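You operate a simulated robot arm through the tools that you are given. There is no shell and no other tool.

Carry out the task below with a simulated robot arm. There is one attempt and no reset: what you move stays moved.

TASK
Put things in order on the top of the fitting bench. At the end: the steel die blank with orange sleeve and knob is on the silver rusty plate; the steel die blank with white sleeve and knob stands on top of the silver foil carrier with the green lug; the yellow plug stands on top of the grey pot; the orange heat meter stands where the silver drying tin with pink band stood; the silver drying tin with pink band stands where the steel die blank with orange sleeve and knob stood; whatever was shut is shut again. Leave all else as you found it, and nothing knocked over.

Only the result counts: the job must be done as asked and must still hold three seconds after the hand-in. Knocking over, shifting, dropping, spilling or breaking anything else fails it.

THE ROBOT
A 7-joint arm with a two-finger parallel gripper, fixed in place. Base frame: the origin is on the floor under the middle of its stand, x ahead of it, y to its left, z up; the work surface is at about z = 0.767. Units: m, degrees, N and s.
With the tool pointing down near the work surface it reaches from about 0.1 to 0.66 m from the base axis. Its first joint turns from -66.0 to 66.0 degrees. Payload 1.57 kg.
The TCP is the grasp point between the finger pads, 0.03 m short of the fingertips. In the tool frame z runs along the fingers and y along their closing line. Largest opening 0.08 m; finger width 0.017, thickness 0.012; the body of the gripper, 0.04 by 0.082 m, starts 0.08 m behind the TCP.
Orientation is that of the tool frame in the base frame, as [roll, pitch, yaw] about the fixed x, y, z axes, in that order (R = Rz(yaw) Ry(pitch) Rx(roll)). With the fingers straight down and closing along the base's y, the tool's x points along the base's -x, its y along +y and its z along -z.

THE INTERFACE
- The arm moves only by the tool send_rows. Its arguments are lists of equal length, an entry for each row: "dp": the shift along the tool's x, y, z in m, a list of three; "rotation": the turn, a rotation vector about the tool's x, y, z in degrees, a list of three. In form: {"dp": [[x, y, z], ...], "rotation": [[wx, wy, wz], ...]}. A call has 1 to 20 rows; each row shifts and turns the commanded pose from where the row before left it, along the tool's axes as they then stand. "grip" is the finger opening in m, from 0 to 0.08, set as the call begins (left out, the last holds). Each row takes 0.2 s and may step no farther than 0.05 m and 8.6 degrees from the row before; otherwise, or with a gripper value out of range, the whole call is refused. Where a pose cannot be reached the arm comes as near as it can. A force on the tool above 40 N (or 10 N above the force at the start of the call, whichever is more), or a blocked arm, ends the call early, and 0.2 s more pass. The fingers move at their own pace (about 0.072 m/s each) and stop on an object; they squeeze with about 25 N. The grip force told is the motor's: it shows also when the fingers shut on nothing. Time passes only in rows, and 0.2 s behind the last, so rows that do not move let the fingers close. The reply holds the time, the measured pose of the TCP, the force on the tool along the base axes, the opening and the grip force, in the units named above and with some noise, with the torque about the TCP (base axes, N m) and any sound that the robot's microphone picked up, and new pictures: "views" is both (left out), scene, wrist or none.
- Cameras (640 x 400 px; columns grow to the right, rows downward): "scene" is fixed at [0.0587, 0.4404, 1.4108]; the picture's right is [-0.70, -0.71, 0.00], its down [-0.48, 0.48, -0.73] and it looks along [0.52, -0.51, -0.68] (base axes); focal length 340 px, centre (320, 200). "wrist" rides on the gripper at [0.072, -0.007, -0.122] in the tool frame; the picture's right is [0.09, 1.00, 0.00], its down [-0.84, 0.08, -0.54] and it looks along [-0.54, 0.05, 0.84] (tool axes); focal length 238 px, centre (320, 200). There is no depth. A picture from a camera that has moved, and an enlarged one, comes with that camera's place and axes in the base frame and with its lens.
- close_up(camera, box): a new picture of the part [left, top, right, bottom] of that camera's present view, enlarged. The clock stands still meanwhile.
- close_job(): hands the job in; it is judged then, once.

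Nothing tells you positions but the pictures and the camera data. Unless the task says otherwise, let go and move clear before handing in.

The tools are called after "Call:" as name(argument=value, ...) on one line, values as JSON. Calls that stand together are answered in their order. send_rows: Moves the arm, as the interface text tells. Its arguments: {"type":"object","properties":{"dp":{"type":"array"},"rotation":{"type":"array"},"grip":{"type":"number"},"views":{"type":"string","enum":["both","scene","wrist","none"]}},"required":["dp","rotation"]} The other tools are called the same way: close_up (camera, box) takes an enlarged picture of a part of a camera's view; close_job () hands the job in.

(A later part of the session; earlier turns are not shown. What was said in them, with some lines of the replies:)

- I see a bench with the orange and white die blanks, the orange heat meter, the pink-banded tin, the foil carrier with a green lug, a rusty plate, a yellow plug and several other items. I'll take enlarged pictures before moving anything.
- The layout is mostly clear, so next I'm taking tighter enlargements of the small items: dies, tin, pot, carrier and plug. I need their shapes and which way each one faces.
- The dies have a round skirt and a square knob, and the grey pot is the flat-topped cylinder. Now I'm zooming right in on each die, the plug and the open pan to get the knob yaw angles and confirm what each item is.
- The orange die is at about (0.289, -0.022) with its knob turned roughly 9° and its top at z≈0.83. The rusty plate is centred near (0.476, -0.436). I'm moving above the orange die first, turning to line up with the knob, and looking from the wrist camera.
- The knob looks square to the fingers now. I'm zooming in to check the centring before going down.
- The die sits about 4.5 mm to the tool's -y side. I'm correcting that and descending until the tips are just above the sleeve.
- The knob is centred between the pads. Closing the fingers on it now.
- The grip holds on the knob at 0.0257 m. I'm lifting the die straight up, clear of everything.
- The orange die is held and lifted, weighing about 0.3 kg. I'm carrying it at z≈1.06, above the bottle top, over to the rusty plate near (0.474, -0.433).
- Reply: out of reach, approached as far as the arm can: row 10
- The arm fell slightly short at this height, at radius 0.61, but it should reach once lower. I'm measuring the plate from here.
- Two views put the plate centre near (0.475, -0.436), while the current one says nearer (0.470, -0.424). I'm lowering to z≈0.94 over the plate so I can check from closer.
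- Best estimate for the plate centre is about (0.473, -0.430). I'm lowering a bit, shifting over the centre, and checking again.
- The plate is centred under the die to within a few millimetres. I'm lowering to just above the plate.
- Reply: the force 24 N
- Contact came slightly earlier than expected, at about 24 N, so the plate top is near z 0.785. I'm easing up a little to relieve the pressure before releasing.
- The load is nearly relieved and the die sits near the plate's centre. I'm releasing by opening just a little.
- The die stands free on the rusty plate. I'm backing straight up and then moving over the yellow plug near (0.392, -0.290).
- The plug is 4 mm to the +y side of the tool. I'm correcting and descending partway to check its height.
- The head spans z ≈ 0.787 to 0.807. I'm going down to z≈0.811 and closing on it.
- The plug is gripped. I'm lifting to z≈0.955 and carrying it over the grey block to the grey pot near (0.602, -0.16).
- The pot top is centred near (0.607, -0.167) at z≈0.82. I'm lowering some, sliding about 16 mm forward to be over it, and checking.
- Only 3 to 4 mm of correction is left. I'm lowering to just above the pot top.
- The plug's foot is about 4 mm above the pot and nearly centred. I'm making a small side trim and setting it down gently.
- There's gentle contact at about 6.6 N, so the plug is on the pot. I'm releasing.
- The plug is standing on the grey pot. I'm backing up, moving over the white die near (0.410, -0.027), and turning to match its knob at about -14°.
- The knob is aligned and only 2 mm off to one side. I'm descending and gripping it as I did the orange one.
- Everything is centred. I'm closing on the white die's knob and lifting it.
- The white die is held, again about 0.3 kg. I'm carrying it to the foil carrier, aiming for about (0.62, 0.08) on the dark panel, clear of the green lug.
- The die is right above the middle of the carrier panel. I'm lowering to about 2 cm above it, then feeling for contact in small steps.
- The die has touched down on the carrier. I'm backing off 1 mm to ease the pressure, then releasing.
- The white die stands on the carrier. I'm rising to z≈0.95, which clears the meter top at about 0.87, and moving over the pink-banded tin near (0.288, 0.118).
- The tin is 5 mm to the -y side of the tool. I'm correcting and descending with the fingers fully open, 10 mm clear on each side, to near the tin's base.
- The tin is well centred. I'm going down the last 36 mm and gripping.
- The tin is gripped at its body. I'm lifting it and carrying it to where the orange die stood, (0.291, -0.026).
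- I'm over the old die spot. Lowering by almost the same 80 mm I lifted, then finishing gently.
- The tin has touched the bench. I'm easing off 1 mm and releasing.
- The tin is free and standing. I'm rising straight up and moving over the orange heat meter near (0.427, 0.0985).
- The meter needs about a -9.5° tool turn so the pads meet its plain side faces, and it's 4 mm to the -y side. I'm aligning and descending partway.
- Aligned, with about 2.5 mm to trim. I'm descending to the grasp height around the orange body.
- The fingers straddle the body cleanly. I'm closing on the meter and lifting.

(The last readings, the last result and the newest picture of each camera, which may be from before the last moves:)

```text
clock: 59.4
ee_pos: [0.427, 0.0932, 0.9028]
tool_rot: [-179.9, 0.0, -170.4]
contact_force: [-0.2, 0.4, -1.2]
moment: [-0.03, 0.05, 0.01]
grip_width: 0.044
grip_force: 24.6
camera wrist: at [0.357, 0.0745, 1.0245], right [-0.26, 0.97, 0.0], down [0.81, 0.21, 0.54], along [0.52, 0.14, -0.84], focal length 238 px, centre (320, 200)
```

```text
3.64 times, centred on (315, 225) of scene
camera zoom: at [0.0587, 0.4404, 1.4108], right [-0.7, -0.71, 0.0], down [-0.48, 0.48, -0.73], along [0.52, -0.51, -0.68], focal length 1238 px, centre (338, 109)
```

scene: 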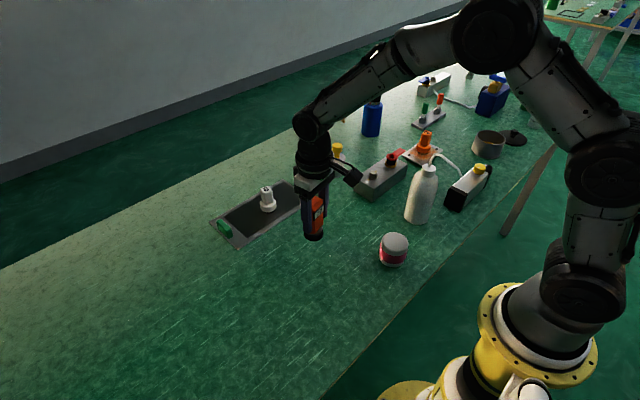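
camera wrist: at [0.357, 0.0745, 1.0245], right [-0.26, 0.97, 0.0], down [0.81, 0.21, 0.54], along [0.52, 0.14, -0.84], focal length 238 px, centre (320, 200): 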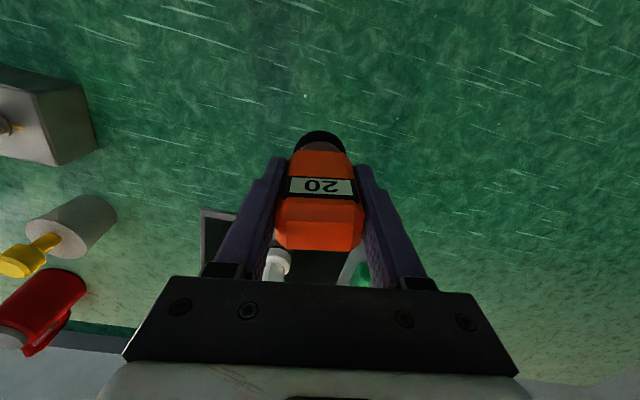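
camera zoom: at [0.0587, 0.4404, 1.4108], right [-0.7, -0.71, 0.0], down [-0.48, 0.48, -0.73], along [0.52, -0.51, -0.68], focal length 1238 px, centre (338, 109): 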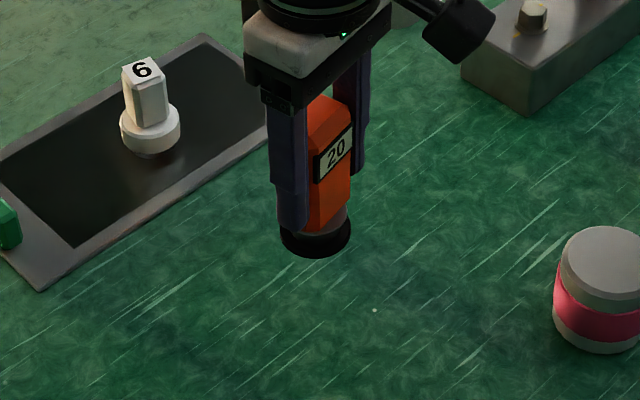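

The meter is held upright. I'm carrying it to where the tin stood, (0.288, 0.114).

Call:
send_rows(dp=[[0.04427, 0.01417, 0], [0.04427, 0.01417, 0], [0.04427, 0.01417, 0], [0, 0, 0], [0, 0, 0]], rotation=[[0, 0, 0], [0, 0, 0], [0, 0, 0], [0, 0, 0], [0, 0, 0]], grip=0.0)

Call:
send_rows(dp=[[0, 0, 0.03], [0, 0, 0.025], [0, 0, 0.012], [0, 0, 0]], rotation=[[0, 0, 0], [0, 0, 0], [0, 0, 0], [0, 0, 0]], grip=0.0)

Call:
close_up(camera="scene", box=[300, 210, 430, 320])

```text
clock: 60.6
ee_pos: [0.2867, 0.1132, 0.9029]
tool_rot: [-180.0, 0.0, -170.6]
contact_force: [0.6, -0.1, -0.9]
moment: [0.05, 0.02, 0.02]
grip_width: 0.0438
grip_force: 24.7
camera wrist: at [0.2179, 0.0939, 1.0255], right [-0.26, 0.97, 0.0], down [0.81, 0.21, 0.54], along [0.52, 0.14, -0.84], focal length 238 px, centre (320, 200)
```

scene: 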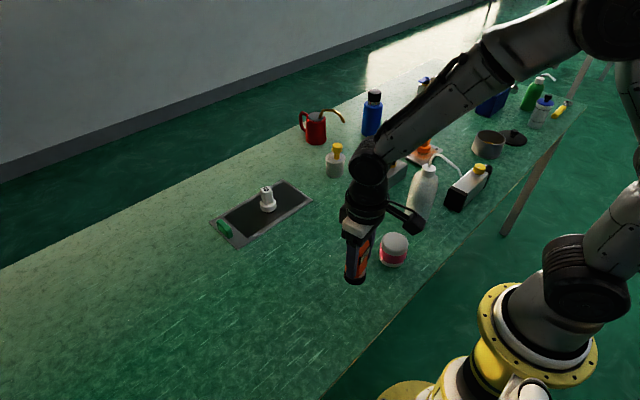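
wrist: 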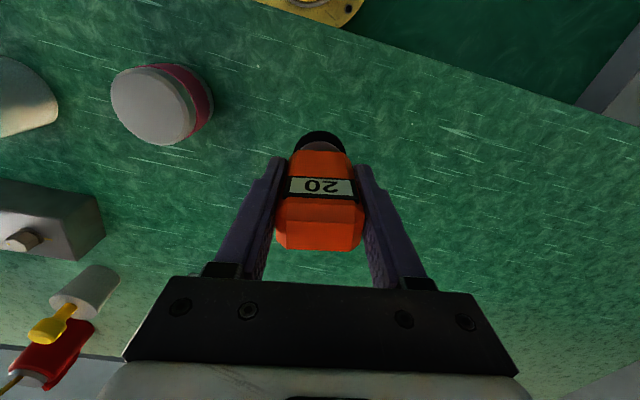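

```text
clock: 61.6
ee_pos: [0.287, 0.113, 0.8349]
tool_rot: [-180.0, -0.1, -170.5]
contact_force: [0.2, 0.6, -1.1]
moment: [0.02, 0.02, 0.0]
grip_width: 0.0438
grip_force: 25.1
camera wrist: at [0.2184, 0.0934, 0.9568], right [-0.26, 0.97, 0.0], down [0.81, 0.21, 0.54], along [0.52, 0.14, -0.84], focal length 238 px, centre (320, 200)
```

scene: 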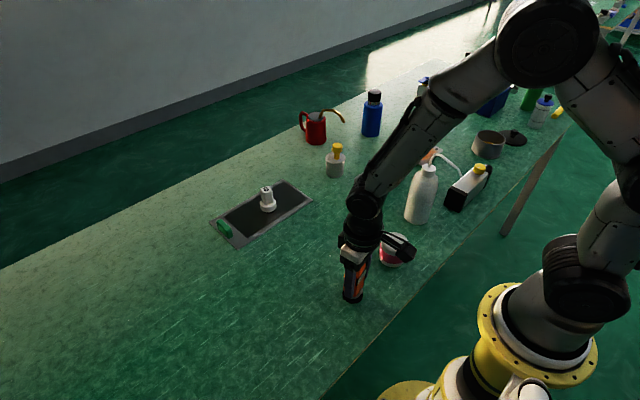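
wrist: 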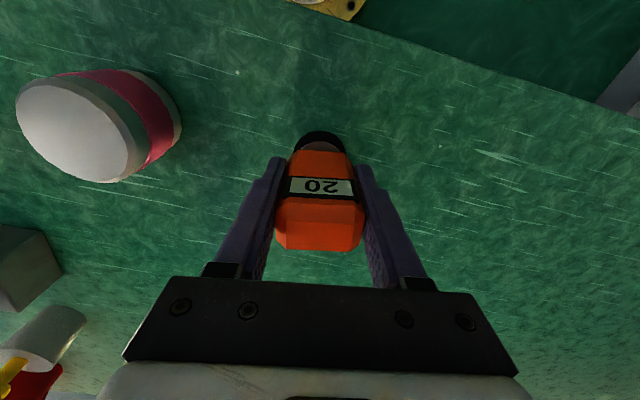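

```text
3.64 times, centred on (365, 265) of scene
camera zoom: at [0.0587, 0.4404, 1.4108], right [-0.7, -0.71, 0.0], down [-0.48, 0.48, -0.73], along [0.52, -0.51, -0.68], focal length 1238 px, centre (156, -36)
```

zoom: 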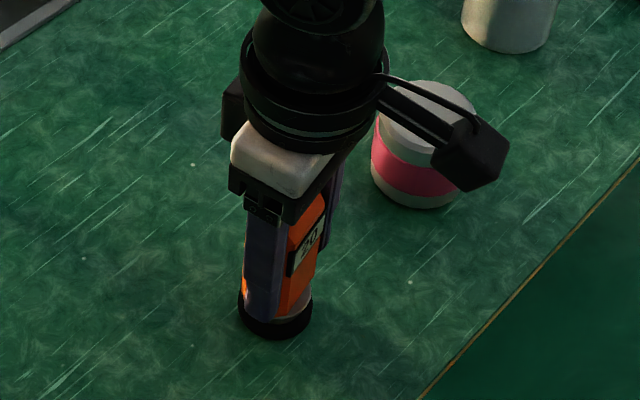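

The meter's base lines up with where the tin's base was in the picture. I'm lowering the last millimetres gently.

Call:
send_rows(dp=[[0, 0, 0.002], [0, 0, 0]], rotation=[[0, 0, 0], [0, 0, 0]], grip=0.0, views="none")

Call:
send_rows(dp=[[0, 0, 0.001], [0, 0, 0]], rotation=[[0, 0, 0], [0, 0, 0]], grip=0.0, views="none")

```text
clock: 62.2
ee_pos: [0.2868, 0.1131, 0.8333]
tool_rot: [179.9, 0.1, -170.5]
contact_force: [-0.6, -0.5, -0.7]
moment: [-0.01, -0.01, 0.0]
grip_width: 0.0438
grip_force: 25.0
```

```text
clock: 62.8
ee_pos: [0.2868, 0.1127, 0.8323]
tool_rot: [-179.9, 0.0, -170.4]
contact_force: [-1.1, -2.8, 6.6]
moment: [-0.12, 0.04, 0.03]
grip_width: 0.0436
grip_force: 25.0
```

The meter's base has touched the bench at about 7 N. I'm releasing the grip now.

Call:
send_rows(dp=[[0, 0, -0.0005], [0, 0, 0]], rotation=[[0, 0, 0], [0, 0, 0]], grip=0.0, views="none")

Call:
send_rows(dp=[[0, 0, 0], [0, 0, 0]], rotation=[[0, 0, 0], [0, 0, 0]], grip=0.075)

Call:
close_up(camera="scene", box=[300, 210, 430, 320])

```text
clock: 63.4
ee_pos: [0.2879, 0.113, 0.8325]
tool_rot: [-180.0, 0.0, -170.5]
contact_force: [1.8, -1.0, 1.9]
moment: [-0.07, -0.04, 0.06]
grip_width: 0.0435
grip_force: 25.3
```

```text
clock: 64.0
ee_pos: [0.2876, 0.1135, 0.8321]
tool_rot: [-180.0, -0.1, -170.5]
contact_force: [-0.6, 1.3, -0.3]
moment: [0.0, 0.0, -0.01]
grip_width: 0.0752
grip_force: 0.0
camera wrist: at [0.2177, 0.0939, 0.9543], right [-0.26, 0.97, 0.0], down [0.81, 0.21, 0.54], along [0.52, 0.14, -0.84], focal length 238 px, centre (320, 200)
```

scene: 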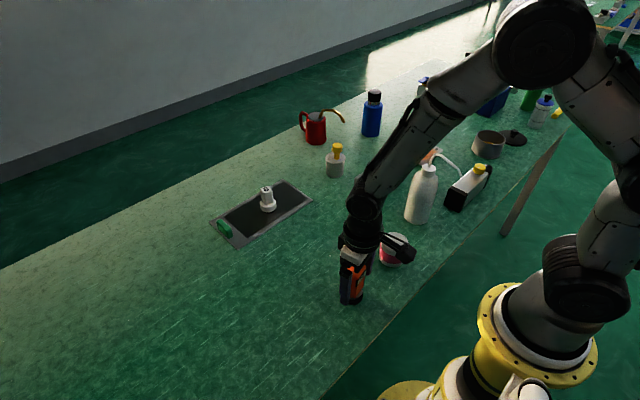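
wrist: 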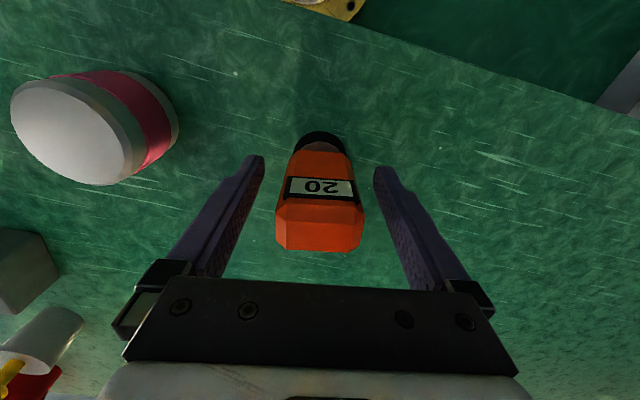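

```text
3.64 times, centred on (365, 265) of scene
camera zoom: at [0.0587, 0.4404, 1.4108], right [-0.7, -0.71, 0.0], down [-0.48, 0.48, -0.73], along [0.52, -0.51, -0.68], focal length 1238 px, centre (156, -36)
```

zoom: 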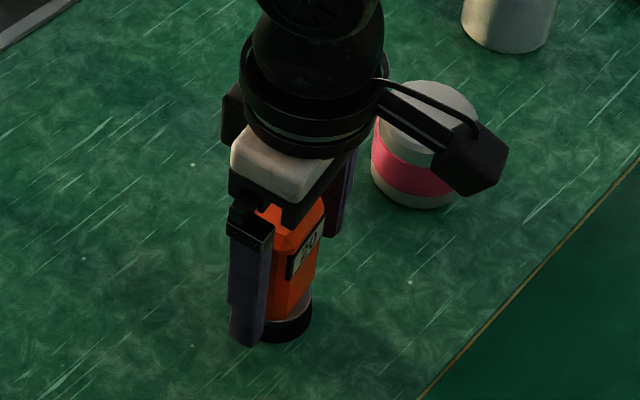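

The meter stands free. I'm rising straight up and returning to the start pose so I can compare the bench with the first pictures.

Call:
send_rows(dp=[[0, 0, -0.03], [0, 0, -0.05], [0, 0, -0.05], [0, 0, -0.05], [0, 0, 0], [0, 0, 0], [-0.01117, -0.0447, 0], [-0.01117, -0.0447, 0], [-0.01117, -0.0447, 0], [-0.01117, -0.0447, 0], [-0.01117, -0.0447, 0], [-0.01117, -0.0447, 0], [0, 0, 0], [0, 0, 0]], rotation=[[0, 0, 0], [0, 0, 0], [0, 0, 0], [0, 0, 0], [0, 0, 4.75], [0, 0, 4.75], [0, 0, 0], [0, 0, 0], [0, 0, 0], [0, 0, 0], [0, 0, 0], [0, 0, 0], [0, 0, 0], [0, 0, 0]], grip=0.08)

Call:
close_up(camera="scene", box=[200, 120, 440, 320])

Call:
close_up(camera="scene", box=[380, 50, 600, 220])

Call:
close_up(camera="scene", box=[395, 115, 455, 175])

Call:
close_up(camera="wrist", box=[0, 0, 340, 290])

```text
clock: 67.0
ee_pos: [0.3552, -0.1551, 1.015]
tool_rot: [-179.9, 0.0, -180.0]
contact_force: [0.4, -0.5, -0.3]
moment: [0.01, -0.03, 0.0]
grip_width: 0.0799
grip_force: 0.0
camera wrist: at [0.2837, -0.1618, 1.1372], right [-0.09, 1.0, 0.0], down [0.84, 0.08, 0.54], along [0.54, 0.05, -0.84], focal length 238 px, centre (320, 200)
```

scene: 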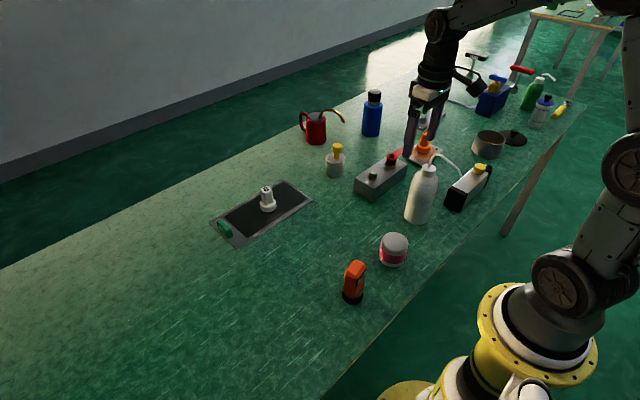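
wrist: 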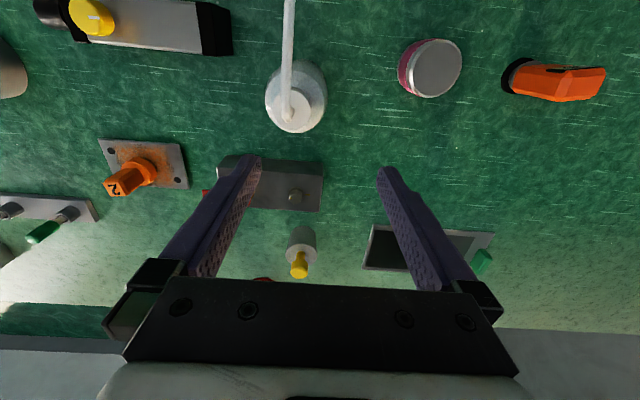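

```text
2.00 times, centred on (320, 220) of scene
camera zoom: at [0.0587, 0.4403, 1.4108], right [-0.7, -0.71, 0.0], down [-0.48, 0.48, -0.73], along [0.52, -0.51, -0.68], focal length 681 px, centre (320, 160)
```

zoom: 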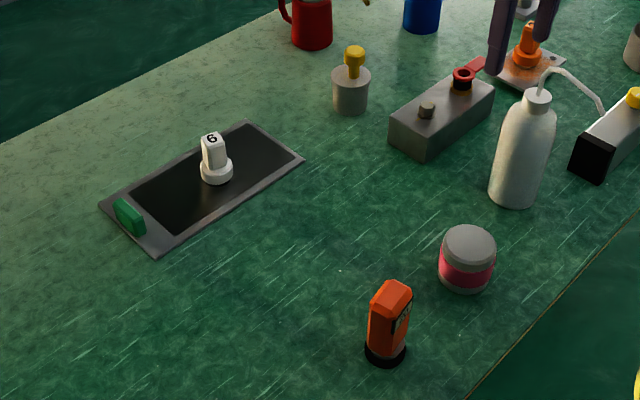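

```text
2.35 times, centred on (490, 135) of scene
camera zoom: at [0.0587, 0.4403, 1.4108], right [-0.7, -0.71, 0.0], down [-0.48, 0.48, -0.73], along [0.52, -0.51, -0.68], focal length 801 px, centre (-80, 353)
```

zoom: 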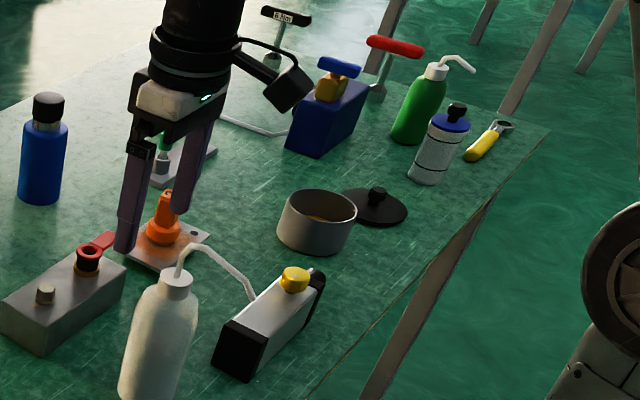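

```text
6.67 times, centred on (425, 145) of scene
camera zoom: at [0.0587, 0.4403, 1.4108], right [-0.7, -0.71, 0.0], down [-0.48, 0.48, -0.73], along [0.52, -0.51, -0.68], focal length 2270 px, centre (-380, 567)
```

zoom: 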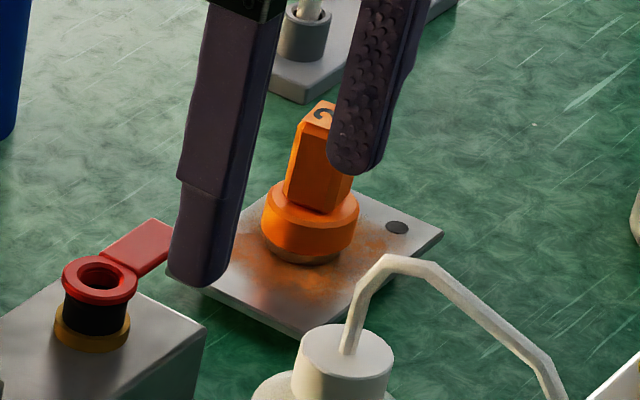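

```text
1.38 times, centred on (170, 145) of wrist
camera zoom: at [0.2837, -0.1618, 1.1372], right [-0.09, 1.0, 0.0], down [0.84, 0.08, 0.54], along [0.54, 0.05, -0.84], focal length 329 px, centre (527, 276)
```

zoom: 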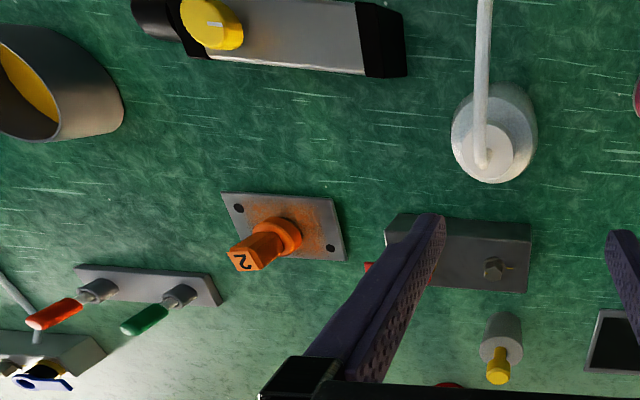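

All items are in their new places, and everything else matches the first pictures. One last close look at the orange die, the plug on the pot, the carrier and the two swapped items to check they are all standing upright.

Call:
close_up(camera="wrist", box=[90, 130, 200, 205])

Call:
close_up(camera="scene", box=[230, 130, 360, 230])

Call:
close_up(camera="scene", box=[335, 200, 415, 310])

```text
5.33 times, centred on (145, 168) of wrist
camera zoom: at [0.2837, -0.1618, 1.1372], right [-0.09, 1.0, 0.0], down [0.84, 0.08, 0.54], along [0.54, 0.05, -0.84], focal length 1271 px, centre (1253, 373)
```

zoom: 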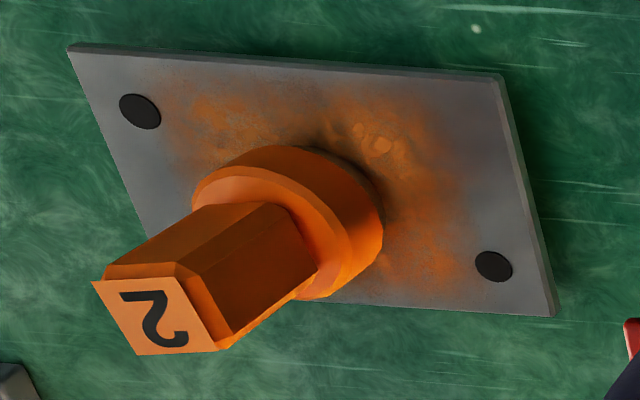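

```text
4.00 times, centred on (295, 180) of scene
camera zoom: at [0.0587, 0.4403, 1.4108], right [-0.7, -0.71, 0.0], down [-0.48, 0.48, -0.73], along [0.52, -0.51, -0.68], focal length 1362 px, centre (420, 280)
```

zoom: 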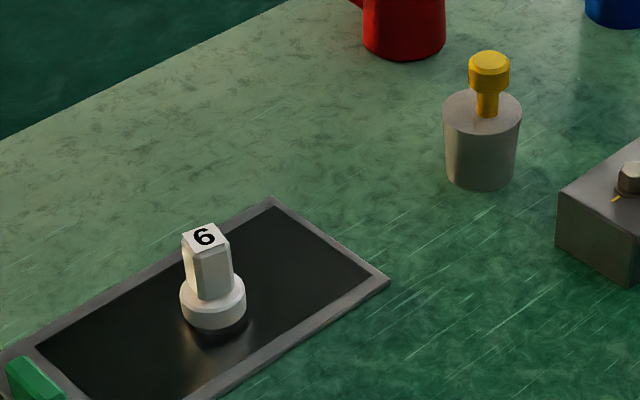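

```text
3.64 times, centred on (375, 255) of scene
camera zoom: at [0.0587, 0.4403, 1.4108], right [-0.7, -0.71, 0.0], down [-0.48, 0.48, -0.73], along [0.52, -0.51, -0.68], focal length 1238 px, centre (120, 0)
```

zoom: 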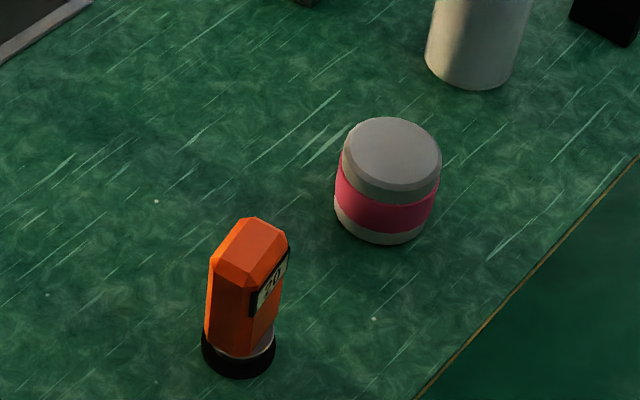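

Everything is standing where the task asks: the orange die on the rusty plate, the white die on the foil carrier, and the plug on the grey pot. The meter is in the tin's old spot and the tin in the orange die's old spot. Nothing else moved, nothing was opened, and the gripper is empty and clear, so I'm handing in.

Call:
close_job()

```text
The job is handed in.
```

I've handed the job in with all five moves done. In the last pictures every item was standing upright, but the reply didn't say whether it passed.

- **Orange die:** it stands on the rusty plate, near the centre.
- **White die:** it stands in the middle of the foil carrier's dark panel, clear of the green lug.
- **Yellow plug:** it stands on top of the grey pot, which I took to be the flat-topped grey cylinder, not the open pan.
- **Pink-banded tin:** it stands where the orange die stood, to within a few millimetres.
- **Orange heat meter:** it stands where the tin stood, also to within a few millimetres.

Nothing was opened during the work, and the tin's lid stayed on. From the start position, everything else looked as it did in the first pictures.

The orange die met the rusty plate about 1 cm higher than I expected and pressed on it with about 24 N. I eased off before letting go, and neither the plate nor the die moved.
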